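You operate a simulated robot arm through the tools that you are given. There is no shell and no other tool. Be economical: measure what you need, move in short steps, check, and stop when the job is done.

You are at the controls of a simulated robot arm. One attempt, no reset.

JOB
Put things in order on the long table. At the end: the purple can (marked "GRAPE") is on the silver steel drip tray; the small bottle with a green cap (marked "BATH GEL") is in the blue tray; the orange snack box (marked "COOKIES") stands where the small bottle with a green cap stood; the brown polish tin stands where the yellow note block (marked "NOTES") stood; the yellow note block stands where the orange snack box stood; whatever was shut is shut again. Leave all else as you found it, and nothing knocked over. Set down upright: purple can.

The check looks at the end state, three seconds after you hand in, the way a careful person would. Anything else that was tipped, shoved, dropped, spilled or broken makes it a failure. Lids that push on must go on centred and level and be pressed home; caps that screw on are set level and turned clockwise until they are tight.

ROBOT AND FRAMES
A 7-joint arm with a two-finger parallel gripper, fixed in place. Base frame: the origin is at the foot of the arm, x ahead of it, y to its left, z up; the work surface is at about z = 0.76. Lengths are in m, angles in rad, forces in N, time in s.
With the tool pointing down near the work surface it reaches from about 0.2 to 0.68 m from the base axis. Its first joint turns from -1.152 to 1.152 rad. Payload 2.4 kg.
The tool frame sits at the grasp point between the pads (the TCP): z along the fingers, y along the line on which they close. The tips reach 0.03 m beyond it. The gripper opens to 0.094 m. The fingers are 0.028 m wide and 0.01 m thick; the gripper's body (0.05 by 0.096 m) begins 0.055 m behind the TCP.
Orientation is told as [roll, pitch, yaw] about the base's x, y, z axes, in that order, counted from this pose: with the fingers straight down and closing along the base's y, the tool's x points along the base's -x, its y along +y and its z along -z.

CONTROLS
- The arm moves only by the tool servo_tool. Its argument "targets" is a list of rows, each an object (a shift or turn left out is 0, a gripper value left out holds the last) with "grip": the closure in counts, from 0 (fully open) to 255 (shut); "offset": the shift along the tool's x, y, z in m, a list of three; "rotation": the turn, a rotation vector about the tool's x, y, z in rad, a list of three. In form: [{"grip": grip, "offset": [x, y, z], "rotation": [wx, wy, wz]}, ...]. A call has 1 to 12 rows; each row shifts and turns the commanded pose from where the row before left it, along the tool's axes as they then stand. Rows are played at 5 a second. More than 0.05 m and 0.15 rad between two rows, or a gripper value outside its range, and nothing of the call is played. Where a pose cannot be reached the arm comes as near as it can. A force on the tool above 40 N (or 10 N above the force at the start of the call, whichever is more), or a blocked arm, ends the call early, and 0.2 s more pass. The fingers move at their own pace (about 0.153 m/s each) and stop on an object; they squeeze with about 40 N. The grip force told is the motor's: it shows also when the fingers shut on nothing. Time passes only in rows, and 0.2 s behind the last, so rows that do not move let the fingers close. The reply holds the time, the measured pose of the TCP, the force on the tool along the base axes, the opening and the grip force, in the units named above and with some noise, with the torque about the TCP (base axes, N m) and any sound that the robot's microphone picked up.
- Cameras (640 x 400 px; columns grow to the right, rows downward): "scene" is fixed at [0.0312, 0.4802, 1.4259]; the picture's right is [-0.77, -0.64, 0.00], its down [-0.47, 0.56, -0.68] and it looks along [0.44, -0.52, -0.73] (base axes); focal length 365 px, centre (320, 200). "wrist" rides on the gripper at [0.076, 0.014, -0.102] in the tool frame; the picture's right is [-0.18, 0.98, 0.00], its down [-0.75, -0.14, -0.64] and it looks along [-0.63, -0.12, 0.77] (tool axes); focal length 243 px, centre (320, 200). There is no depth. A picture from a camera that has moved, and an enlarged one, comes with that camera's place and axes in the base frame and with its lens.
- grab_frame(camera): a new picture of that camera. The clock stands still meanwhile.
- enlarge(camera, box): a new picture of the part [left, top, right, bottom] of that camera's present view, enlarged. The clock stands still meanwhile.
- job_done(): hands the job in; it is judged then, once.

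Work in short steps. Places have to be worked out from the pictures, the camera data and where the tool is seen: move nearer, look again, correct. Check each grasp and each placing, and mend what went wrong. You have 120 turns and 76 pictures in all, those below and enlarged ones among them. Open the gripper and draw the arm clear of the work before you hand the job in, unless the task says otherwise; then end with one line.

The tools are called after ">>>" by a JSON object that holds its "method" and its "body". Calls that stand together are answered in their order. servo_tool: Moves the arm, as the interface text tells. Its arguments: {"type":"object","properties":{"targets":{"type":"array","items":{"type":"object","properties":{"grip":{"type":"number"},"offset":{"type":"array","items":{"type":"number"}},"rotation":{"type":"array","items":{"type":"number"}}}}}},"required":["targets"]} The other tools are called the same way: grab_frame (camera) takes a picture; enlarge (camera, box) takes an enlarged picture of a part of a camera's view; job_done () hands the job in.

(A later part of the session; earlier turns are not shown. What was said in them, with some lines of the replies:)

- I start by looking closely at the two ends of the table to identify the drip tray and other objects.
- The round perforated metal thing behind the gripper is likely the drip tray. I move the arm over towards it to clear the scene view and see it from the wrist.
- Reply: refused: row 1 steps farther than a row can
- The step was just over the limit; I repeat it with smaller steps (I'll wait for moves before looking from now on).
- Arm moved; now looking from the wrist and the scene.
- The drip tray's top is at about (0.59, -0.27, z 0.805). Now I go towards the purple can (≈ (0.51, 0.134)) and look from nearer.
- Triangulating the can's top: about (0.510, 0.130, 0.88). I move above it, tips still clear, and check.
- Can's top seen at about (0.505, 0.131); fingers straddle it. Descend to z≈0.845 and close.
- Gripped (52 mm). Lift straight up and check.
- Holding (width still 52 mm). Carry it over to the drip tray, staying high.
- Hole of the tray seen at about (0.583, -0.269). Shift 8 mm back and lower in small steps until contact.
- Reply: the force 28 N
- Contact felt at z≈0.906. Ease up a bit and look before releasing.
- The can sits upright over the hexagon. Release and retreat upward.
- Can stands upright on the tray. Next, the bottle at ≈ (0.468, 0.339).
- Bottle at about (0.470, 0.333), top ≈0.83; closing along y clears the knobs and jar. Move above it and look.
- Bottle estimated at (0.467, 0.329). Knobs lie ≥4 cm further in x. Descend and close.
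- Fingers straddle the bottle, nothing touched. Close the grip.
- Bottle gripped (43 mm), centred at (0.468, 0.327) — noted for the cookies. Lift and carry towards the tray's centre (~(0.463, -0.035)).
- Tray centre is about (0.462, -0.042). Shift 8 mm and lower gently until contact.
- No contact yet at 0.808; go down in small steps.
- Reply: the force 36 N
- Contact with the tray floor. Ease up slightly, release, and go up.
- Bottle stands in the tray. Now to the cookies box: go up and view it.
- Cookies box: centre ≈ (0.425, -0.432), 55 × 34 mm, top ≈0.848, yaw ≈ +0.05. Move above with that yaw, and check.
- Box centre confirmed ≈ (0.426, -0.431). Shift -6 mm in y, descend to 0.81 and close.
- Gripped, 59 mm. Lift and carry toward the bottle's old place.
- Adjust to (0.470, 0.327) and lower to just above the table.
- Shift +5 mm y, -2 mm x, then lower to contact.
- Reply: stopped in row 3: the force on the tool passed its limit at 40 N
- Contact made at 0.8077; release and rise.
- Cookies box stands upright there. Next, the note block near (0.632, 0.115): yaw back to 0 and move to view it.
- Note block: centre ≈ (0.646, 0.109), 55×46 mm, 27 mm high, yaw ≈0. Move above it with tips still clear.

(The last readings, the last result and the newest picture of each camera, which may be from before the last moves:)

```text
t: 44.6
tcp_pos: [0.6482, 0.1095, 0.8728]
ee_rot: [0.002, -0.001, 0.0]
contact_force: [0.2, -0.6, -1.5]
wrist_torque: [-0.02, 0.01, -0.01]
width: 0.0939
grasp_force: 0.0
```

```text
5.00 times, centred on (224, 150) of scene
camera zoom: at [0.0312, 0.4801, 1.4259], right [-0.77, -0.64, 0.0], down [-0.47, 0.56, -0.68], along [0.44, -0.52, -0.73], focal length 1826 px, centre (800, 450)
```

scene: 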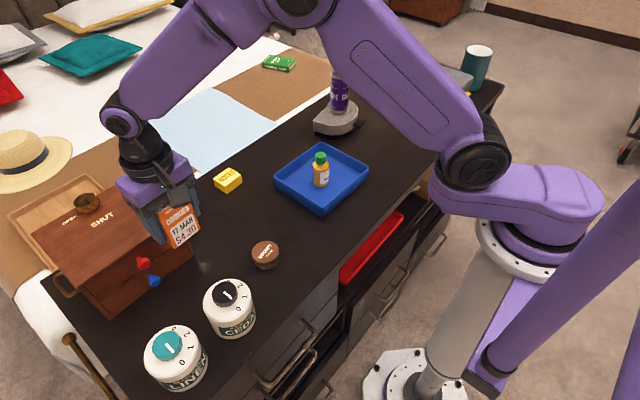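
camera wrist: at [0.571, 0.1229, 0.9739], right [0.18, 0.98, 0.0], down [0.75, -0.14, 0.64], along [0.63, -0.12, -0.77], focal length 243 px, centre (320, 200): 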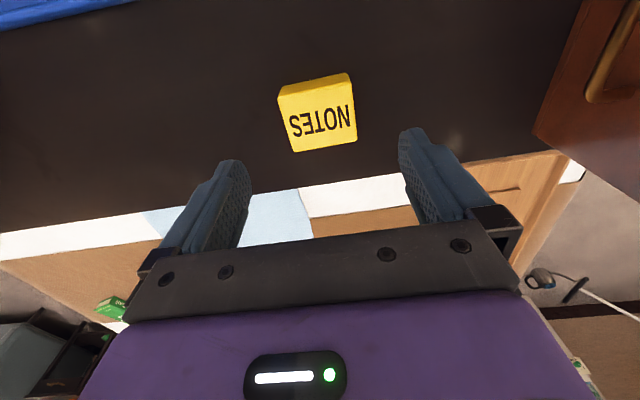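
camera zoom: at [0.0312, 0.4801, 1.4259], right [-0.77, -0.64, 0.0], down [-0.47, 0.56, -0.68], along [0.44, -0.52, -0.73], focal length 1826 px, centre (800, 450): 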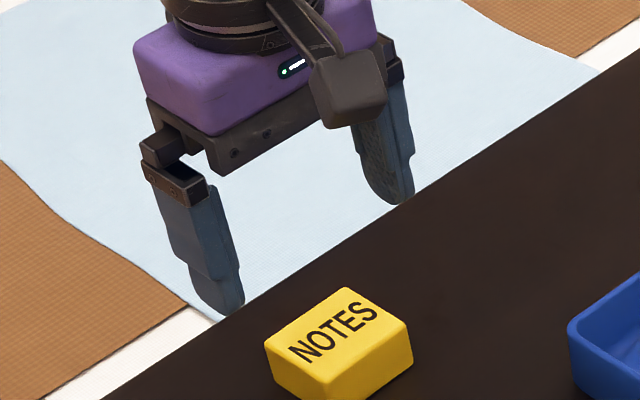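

Block centre refined to (0.642, 0.109). Shift, descend to 0.797 and close.

>>> {"method": "servo_tool", "body": {"targets": [{"offset": [0.006, 0, 0.035]}, {"offset": [0, 0, 0.03]}, {"offset": [0, 0, 0.011]}, {}, {"grip": 80}, {"grip": 255}, {"grip": 255}, {"grip": 255}]}}

>>> {"method": "grab_frame", "body": {"camera": "wrist"}}

```text
t: 46.4
tcp_pos: [0.6419, 0.1088, 0.7977]
ee_rot: [0.001, -0.003, 0.001]
contact_force: [-0.2, -0.1, -0.3]
wrist_torque: [0.0, 0.0, 0.05]
width: 0.0553
grasp_force: 40.1
```

```text
34 pictures are left
camera wrist: at [0.565, 0.1221, 0.8989], right [0.18, 0.98, 0.0], down [0.75, -0.14, 0.64], along [0.63, -0.12, -0.77], focal length 243 px, centre (320, 200)
```

wrist: 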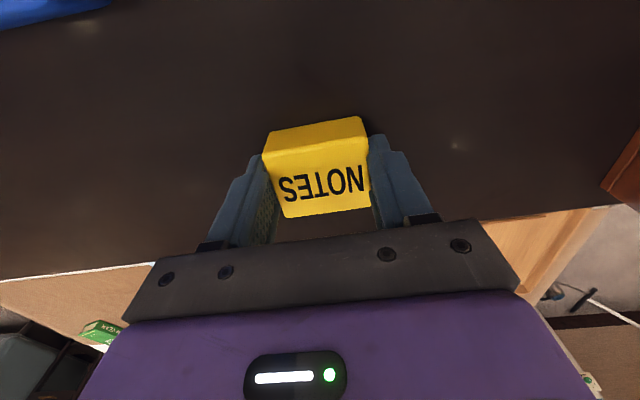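

Gripped (55 mm); block's place was (0.643, 0.109). Lift high and carry to the cookies' old place, swinging clear of the can.

>>> {"method": "servo_tool", "body": {"targets": [{"offset": [0, 0, -0.03]}, {"offset": [0, 0, -0.045]}, {"offset": [0, 0, -0.045]}, {"offset": [0, 0, -0.045]}, {"offset": [0, 0, -0.035]}, {"offset": [0.03, -0.037, 0]}, {"offset": [0.03, -0.037, 0]}, {"offset": [0.03, -0.037, 0]}, {"offset": [0.03, -0.037, 0]}, {"offset": [0.03, -0.037, 0]}, {"offset": [0.03, -0.037, 0]}, {"offset": [0.03, -0.037, 0]}]}}

>>> {"method": "servo_tool", "body": {"targets": [{"offset": [0, -0.047, 0]}, {"offset": [0, -0.047, 0]}, {"offset": [0, -0.047, 0]}, {"offset": [0.003, -0.047, 0]}, {"offset": [0.004, -0.047, 0]}, {"offset": [0, -0.047, 0.03]}, {"offset": [0, 0, 0.04]}, {"offset": [0, 0, 0.04]}, {}]}}

>>> {"method": "grab_frame", "body": {"camera": "wrist"}}

```text
t: 49.0
tcp_pos: [0.4325, -0.1511, 0.9951]
ee_rot: [0.003, -0.003, 0.0]
contact_force: [-0.7, 0.6, -0.6]
wrist_torque: [0.0, 0.01, 0.02]
width: 0.0549
grasp_force: 40.2
```

```text
refused: row 6 steps farther than a row can; nothing moved
```

```text
33 pictures are left
camera wrist: at [0.3552, -0.1384, 1.0966], right [0.18, 0.98, 0.0], down [0.75, -0.14, 0.64], along [0.63, -0.12, -0.77], focal length 243 px, centre (320, 200)
```

wrist: 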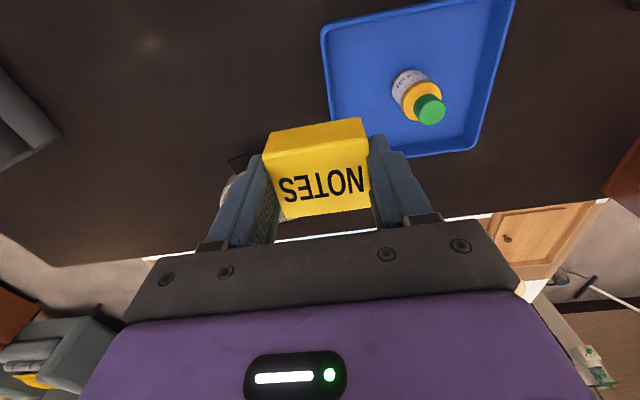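

Row limit; redo with separate lowering.

>>> {"method": "servo_tool", "body": {"targets": [{"offset": [0, -0.047, 0]}, {"offset": [0, -0.047, 0]}, {"offset": [0, -0.047, 0]}, {"offset": [0.003, -0.047, 0]}, {"offset": [0.004, -0.047, 0]}, {"offset": [0, -0.046, 0]}, {"offset": [0, 0, 0.035]}, {"offset": [0, 0, 0.04]}, {"offset": [0, 0, 0.04]}, {}]}}

>>> {"method": "enlarge", "body": {"camera": "scene", "box": [340, 50, 500, 150]}}

```text
t: 51.2
tcp_pos: [0.4239, -0.4314, 0.8808]
ee_rot: [0.002, -0.002, 0.0]
contact_force: [-0.1, 0.1, -0.5]
wrist_torque: [0.02, 0.0, 0.01]
width: 0.055
grasp_force: 39.7
```

```text
4.00 times, centred on (420, 100) of scene
camera zoom: at [0.0312, 0.4801, 1.4259], right [-0.77, -0.64, 0.0], down [-0.47, 0.56, -0.68], along [0.44, -0.52, -0.73], focal length 1460 px, centre (-80, 600)
```

zoom: 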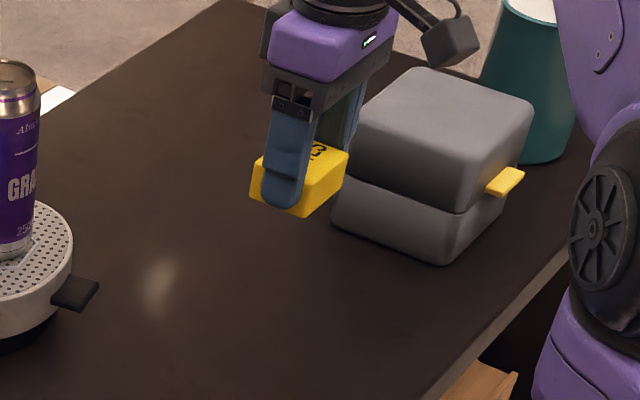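

In position; lower to near contact.

>>> {"method": "servo_tool", "body": {"targets": [{"offset": [0, 0, 0.04]}, {"offset": [0, 0, 0.034]}, {"offset": [0, 0, 0.005]}, {"offset": [0, 0, 0.003]}, {"offset": [0, 0, 0.0015]}, {}]}}

```text
t: 52.6
tcp_pos: [0.4248, -0.4317, 0.7983]
ee_rot: [-0.001, -0.002, 0.0]
contact_force: [-2.0, 0.6, 7.7]
wrist_torque: [-0.04, 0.0, -0.03]
width: 0.0549
grasp_force: 39.9
```

Touching (7.7 N). Release and rise.

>>> {"method": "servo_tool", "body": {"targets": [{"grip": 100}, {"grip": 60}, {"grip": 20}, {"grip": 20}, {"offset": [0, 0, -0.03]}, {"offset": [0, 0, -0.045]}, {"offset": [0, 0, -0.045]}, {"offset": [0, 0, -0.045]}, {}]}}

>>> {"method": "enlarge", "body": {"camera": "scene", "box": [340, 50, 500, 150]}}

```text
t: 54.6
tcp_pos: [0.4236, -0.4341, 0.9638]
ee_rot: [0.002, -0.003, -0.002]
contact_force: [-1.2, -0.7, 0.0]
wrist_torque: [0.02, -0.01, -0.01]
width: 0.0864
grasp_force: 0.0
```

```text
4.00 times, centred on (420, 100) of scene
camera zoom: at [0.0312, 0.4802, 1.4259], right [-0.77, -0.64, 0.0], down [-0.47, 0.56, -0.68], along [0.44, -0.52, -0.73], focal length 1460 px, centre (-80, 600)
```

zoom: 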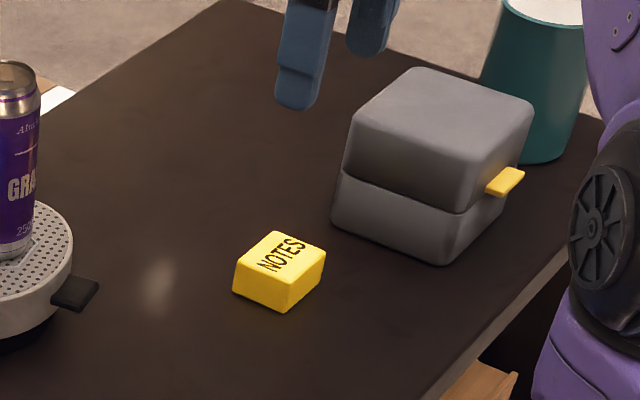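

Note block placed. Now the polish tin near (0.41, 0.21).

>>> {"method": "servo_tool", "body": {"targets": [{"grip": 0, "offset": [0.006, 0.048, 0]}, {"offset": [0.006, 0.048, 0]}, {"offset": [0.006, 0.048, 0]}, {"offset": [0.006, 0.048, 0]}, {"offset": [0.006, 0.048, 0]}, {"offset": [0.006, 0.048, 0]}, {"offset": [0.006, 0.048, 0]}, {"offset": [0.006, 0.048, 0]}, {"offset": [0.006, 0.048, 0]}, {"offset": [0.006, 0.048, 0]}, {"offset": [0.006, 0.048, 0]}, {"offset": [0.006, 0.048, 0]}]}}

>>> {"method": "servo_tool", "body": {"targets": [{"offset": [0.006, 0.048, 0]}, {"offset": [0, 0.018, 0.02]}, {}]}}

>>> {"method": "grab_frame", "body": {"camera": "wrist"}}

>>> {"method": "enlarge", "body": {"camera": "scene", "box": [200, 210, 328, 290]}}

```text
t: 57.2
tcp_pos: [0.3512, 0.1475, 0.964]
ee_rot: [0.0, -0.001, -0.001]
contact_force: [0.1, 0.7, 0.6]
wrist_torque: [-0.01, 0.0, -0.01]
width: 0.0941
grasp_force: 0.0
```

```text
t: 58.0
tcp_pos: [0.3472, 0.2116, 0.9423]
ee_rot: [0.002, -0.003, -0.001]
contact_force: [0.1, 0.0, 0.3]
wrist_torque: [0.01, -0.05, 0.02]
width: 0.0939
grasp_force: 0.2
```

```text
30 pictures are left
camera wrist: at [0.2709, 0.2247, 1.0432], right [0.18, 0.98, 0.0], down [0.75, -0.14, 0.64], along [0.63, -0.12, -0.77], focal length 243 px, centre (320, 200)
```

wrist: 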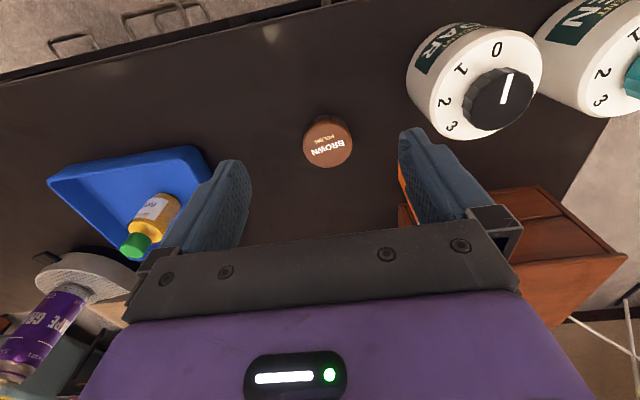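

```text
5.00 times, centred on (264, 250) of scene
camera zoom: at [0.0312, 0.4802, 1.4259], right [-0.77, -0.64, 0.0], down [-0.47, 0.56, -0.68], along [0.44, -0.52, -0.73], focal length 1826 px, centre (600, -50)
```

zoom: 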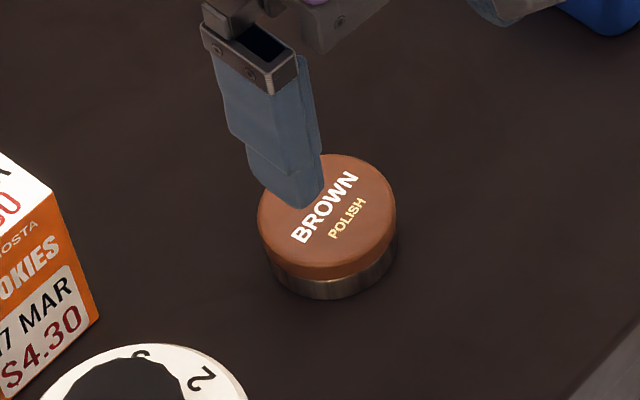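

Tin centre ≈ (0.403, 0.212), ø≈58 mm, top ≈0.785. Move above and check.

>>> {"method": "servo_tool", "body": {"targets": [{"offset": [-0.045, 0, 0.01]}, {"offset": [-0.011, 0, 0.04]}, {"offset": [0, 0, 0.03]}, {}]}}

>>> {"method": "grab_frame", "body": {"camera": "wrist"}}

```text
t: 59.0
tcp_pos: [0.4041, 0.2111, 0.8607]
ee_rot: [0.002, -0.003, 0.0]
contact_force: [0.8, 0.3, 0.0]
wrist_torque: [0.03, 0.01, 0.0]
width: 0.0942
grasp_force: 0.0
```

```text
28 pictures are left
camera wrist: at [0.3268, 0.2232, 0.9624], right [0.18, 0.98, 0.0], down [0.75, -0.14, 0.64], along [0.63, -0.12, -0.77], focal length 243 px, centre (320, 200)
```

wrist: 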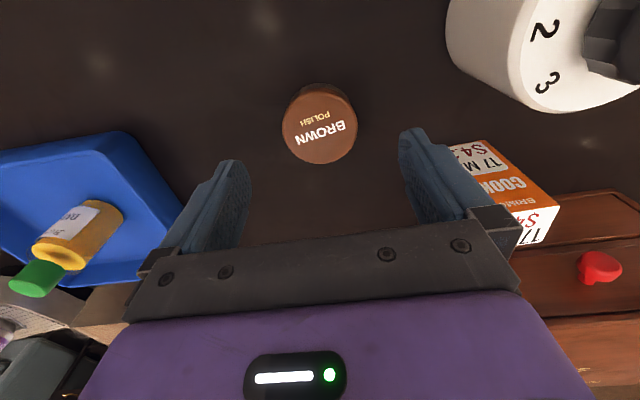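

Tin centre ≈ (0.401, 0.209). Descend to 0.796 and close.

>>> {"method": "servo_tool", "body": {"targets": [{"offset": [0.003, -0.002, 0.035]}, {"offset": [0, 0, 0.024]}, {"offset": [0, 0, 0.006]}, {}, {"grip": 80}, {"grip": 255}, {"grip": 255}, {"grip": 255}]}}

>>> {"method": "grab_frame", "body": {"camera": "wrist"}}

```text
t: 60.8
tcp_pos: [0.4024, 0.2086, 0.7986]
ee_rot: [0.002, -0.002, 0.001]
contact_force: [0.5, 0.6, 0.3]
wrist_torque: [0.01, -0.06, 0.0]
width: 0.056
grasp_force: 40.4
```

```text
27 pictures are left
camera wrist: at [0.3251, 0.2216, 0.8991], right [0.18, 0.98, 0.0], down [0.75, -0.14, 0.64], along [0.63, -0.12, -0.77], focal length 243 px, centre (320, 200)
```

wrist: 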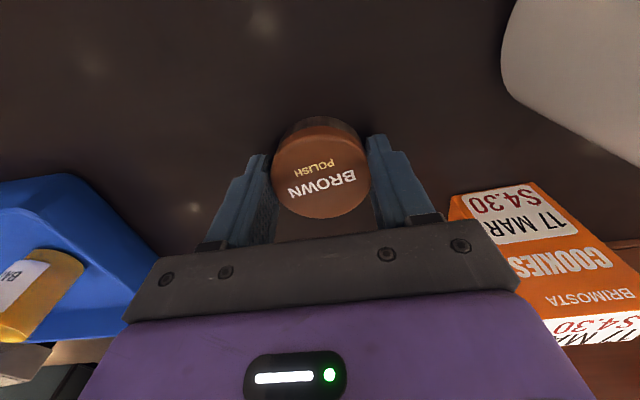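

Gripped at 56 mm. Lift a little and check the tin comes up whole.

>>> {"method": "servo_tool", "body": {"targets": [{"offset": [0, 0, -0.02]}, {"offset": [0, 0, -0.03]}, {"offset": [0, 0, -0.04]}, {"offset": [0, 0, -0.04]}, {}]}}

>>> {"method": "enlarge", "body": {"camera": "scene", "box": [190, 180, 318, 260]}}

```text
t: 62.0
tcp_pos: [0.3986, 0.207, 0.9239]
ee_rot: [-0.001, -0.001, 0.001]
contact_force: [0.4, 0.2, -0.6]
wrist_torque: [0.01, 0.01, -0.01]
width: 0.0559
grasp_force: 40.0
```

```text
5.00 times, centred on (254, 220) of scene
camera zoom: at [0.0312, 0.4802, 1.4259], right [-0.77, -0.64, 0.0], down [-0.47, 0.56, -0.68], along [0.44, -0.52, -0.73], focal length 1826 px, centre (650, 100)
```

zoom: 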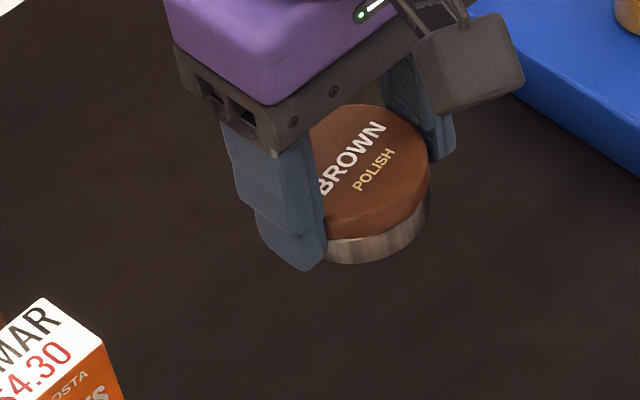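

Tin whole in the grip. Carry to the note block's place (0.643, 0.109).

>>> {"method": "servo_tool", "body": {"targets": [{"offset": [-0.0405, -0.0163, 0]}, {"offset": [-0.0405, -0.0163, 0]}, {"offset": [-0.0405, -0.0163, 0]}, {"offset": [-0.0405, -0.0163, 0]}, {"offset": [-0.0405, -0.0163, 0]}, {"offset": [-0.0405, -0.0163, 0]}, {"offset": [0, 0, 0.04]}, {"offset": [0, 0, 0.04]}, {"offset": [0, 0, 0.02]}, {}]}}

>>> {"method": "grab_frame", "body": {"camera": "wrist"}}

```text
t: 64.2
tcp_pos: [0.6405, 0.1118, 0.8308]
ee_rot: [0.002, -0.004, 0.002]
contact_force: [0.7, 0.5, 0.2]
wrist_torque: [0.02, 0.01, -0.01]
width: 0.0561
grasp_force: 40.2
```

```text
25 pictures are left
camera wrist: at [0.5639, 0.1249, 0.9322], right [0.18, 0.98, 0.0], down [0.75, -0.14, 0.64], along [0.63, -0.12, -0.77], focal length 243 px, centre (320, 200)
```

wrist: 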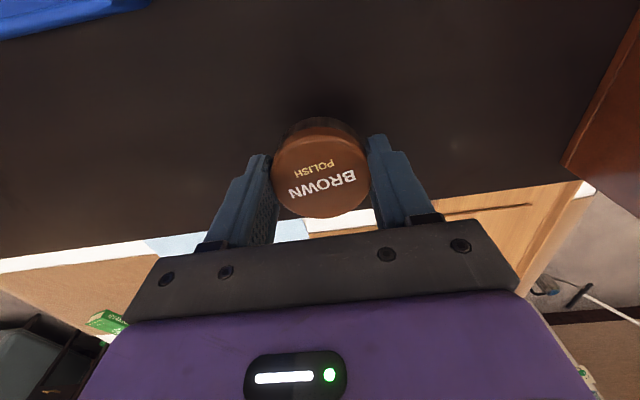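

Small correction (+3 mm x, -3 mm y), then lower to contact.

>>> {"method": "servo_tool", "body": {"targets": [{"offset": [-0.003, -0.003, 0.02]}, {"offset": [0, 0, 0.008]}, {"offset": [0, 0, 0.003]}, {"offset": [0, 0, 0.002]}, {}]}}

```text
t: 65.4
tcp_pos: [0.6462, 0.1076, 0.7974]
ee_rot: [0.002, -0.005, 0.0]
contact_force: [-8.0, 1.6, 27.0]
wrist_torque: [-0.08, 0.36, -0.16]
width: 0.0558
grasp_force: 40.2
```

Contact. Ease 1.5 mm, release, rise.

>>> {"method": "servo_tool", "body": {"targets": [{"offset": [0, 0, -0.0015]}, {"grip": 95}, {"grip": 60}, {"grip": 20}, {"grip": 20}, {"offset": [0, 0, -0.03]}, {"offset": [0, 0, -0.045]}, {"offset": [0, 0, -0.045]}, {"offset": [0, 0, -0.045]}, {"offset": [0.04, 0, -0.02]}, {}]}}

>>> {"method": "grab_frame", "body": {"camera": "scene"}}

>>> {"method": "enlarge", "body": {"camera": "scene", "box": [160, 130, 288, 210]}}

```text
t: 67.8
tcp_pos: [0.606, 0.108, 0.9808]
ee_rot: [0.002, -0.002, 0.0]
contact_force: [-0.3, 0.2, -0.7]
wrist_torque: [-0.03, 0.01, -0.01]
width: 0.087
grasp_force: 0.1
```

```text
24 pictures are left
```

scene: 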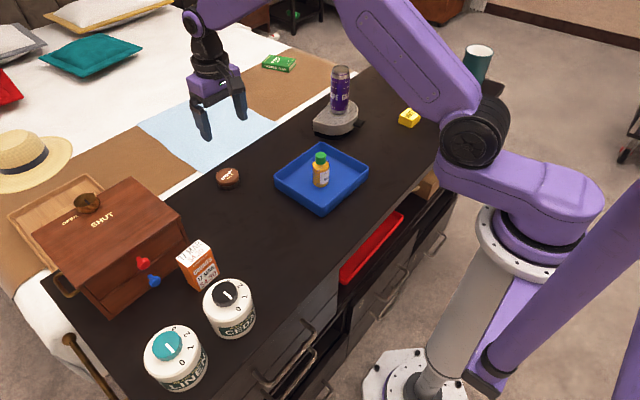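

```text
5.00 times, centred on (224, 170) of scene
camera zoom: at [0.0312, 0.4801, 1.4259], right [-0.77, -0.64, 0.0], down [-0.47, 0.56, -0.68], along [0.44, -0.52, -0.73], focal length 1826 px, centre (800, 350)
```

zoom: 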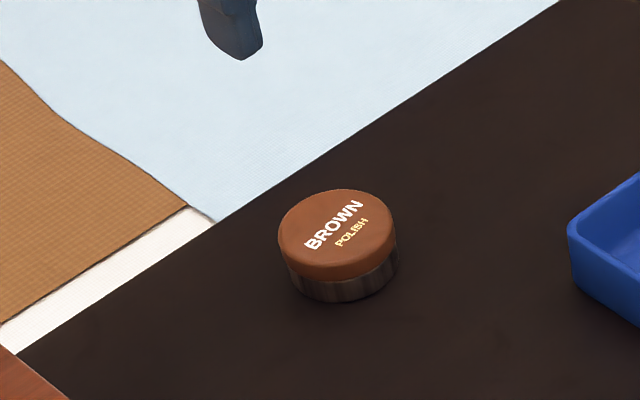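

Check the tin's lid is still centred and level with a tighter view.

>>> {"method": "enlarge", "body": {"camera": "scene", "box": [204, 160, 252, 190]}}

>>> {"method": "grab_frame", "body": {"camera": "wrist"}}

```text
13.33 times, centred on (228, 175) of scene
camera zoom: at [0.0312, 0.4801, 1.4259], right [-0.77, -0.64, 0.0], down [-0.47, 0.56, -0.68], along [0.44, -0.52, -0.73], focal length 4868 px, centre (1547, 533)
```

zoom: 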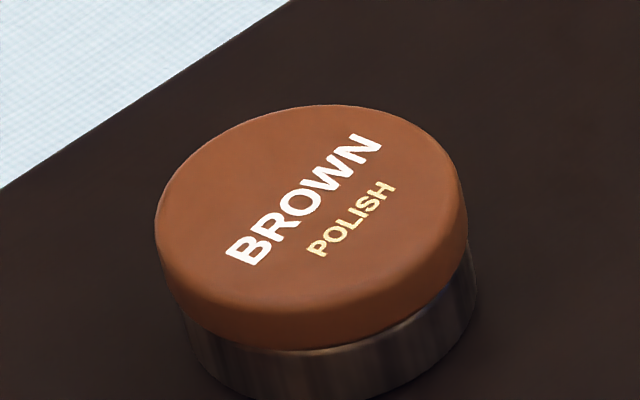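

```text
21 pictures are left
camera wrist: at [0.5292, 0.1207, 1.0823], right [0.18, 0.98, 0.0], down [0.75, -0.14, 0.64], along [0.63, -0.12, -0.77], focal length 243 px, centre (320, 200)
```

wrist: 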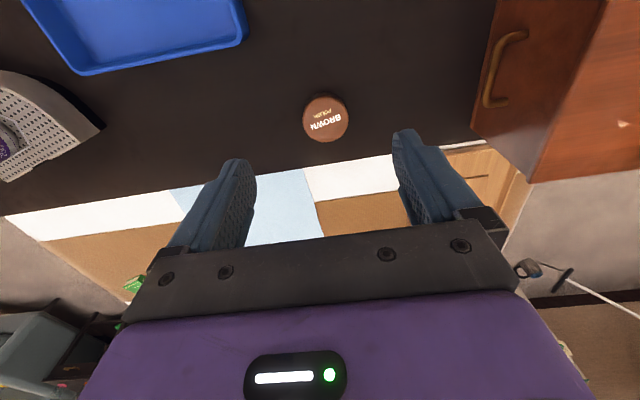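

Lid is level and seated. Retract the arm to a clear, high position near the start and do a final look.

>>> {"method": "servo_tool", "body": {"targets": [{"grip": 0, "offset": [0.02, 0, -0.04]}, {"offset": [0.02, 0, -0.04]}, {"offset": [0.045, -0.005, 0]}, {"offset": [0.045, -0.005, 0]}, {"offset": [0.045, -0.005, 0]}, {"offset": [0.045, -0.01, 0]}, {"offset": [0.045, -0.01, 0]}, {}, {}]}}

>>> {"method": "grab_frame", "body": {"camera": "scene"}}

>>> {"method": "enlarge", "body": {"camera": "scene", "box": [0, 150, 280, 325]}}

```text
t: 69.8
tcp_pos: [0.3399, 0.0729, 1.0597]
ee_rot: [0.002, -0.002, 0.001]
contact_force: [-0.3, -0.1, -0.6]
wrist_torque: [-0.03, -0.03, 0.02]
width: 0.0941
grasp_force: 0.1
```

```text
20 pictures are left
```

scene: 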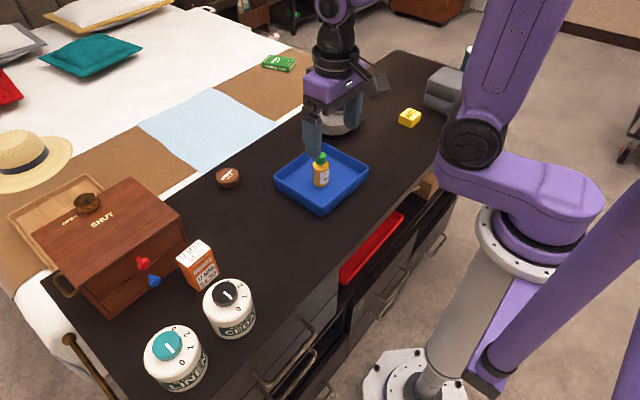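

```text
2.29 times, centred on (140, 238) of scene
camera zoom: at [0.0312, 0.4801, 1.4259], right [-0.77, -0.64, 0.0], down [-0.47, 0.56, -0.68], along [0.44, -0.52, -0.73], focal length 835 px, centre (731, 114)
```

zoom: 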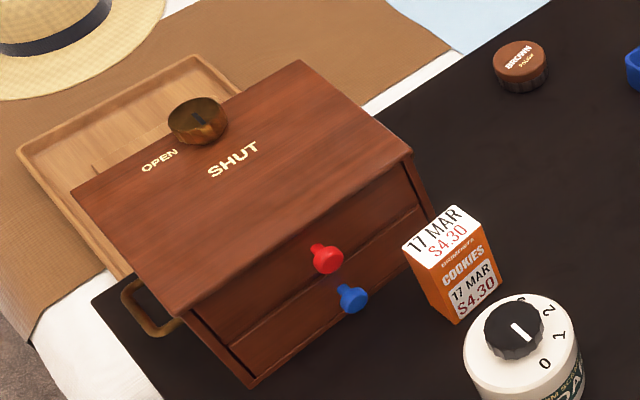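

Everything is in place, upright and undisturbed; the dresser stays shut, and the arm is clear with the gripper open. Handing in.

>>> {"method": "job_done", "body": {}}

```text
The job is handed in.
```

I moved all five items to their places, and the job is handed in. In the last pictures nothing was tipped or knocked over, the drawer box was still shut, and the arm was drawn clear with the gripper open.
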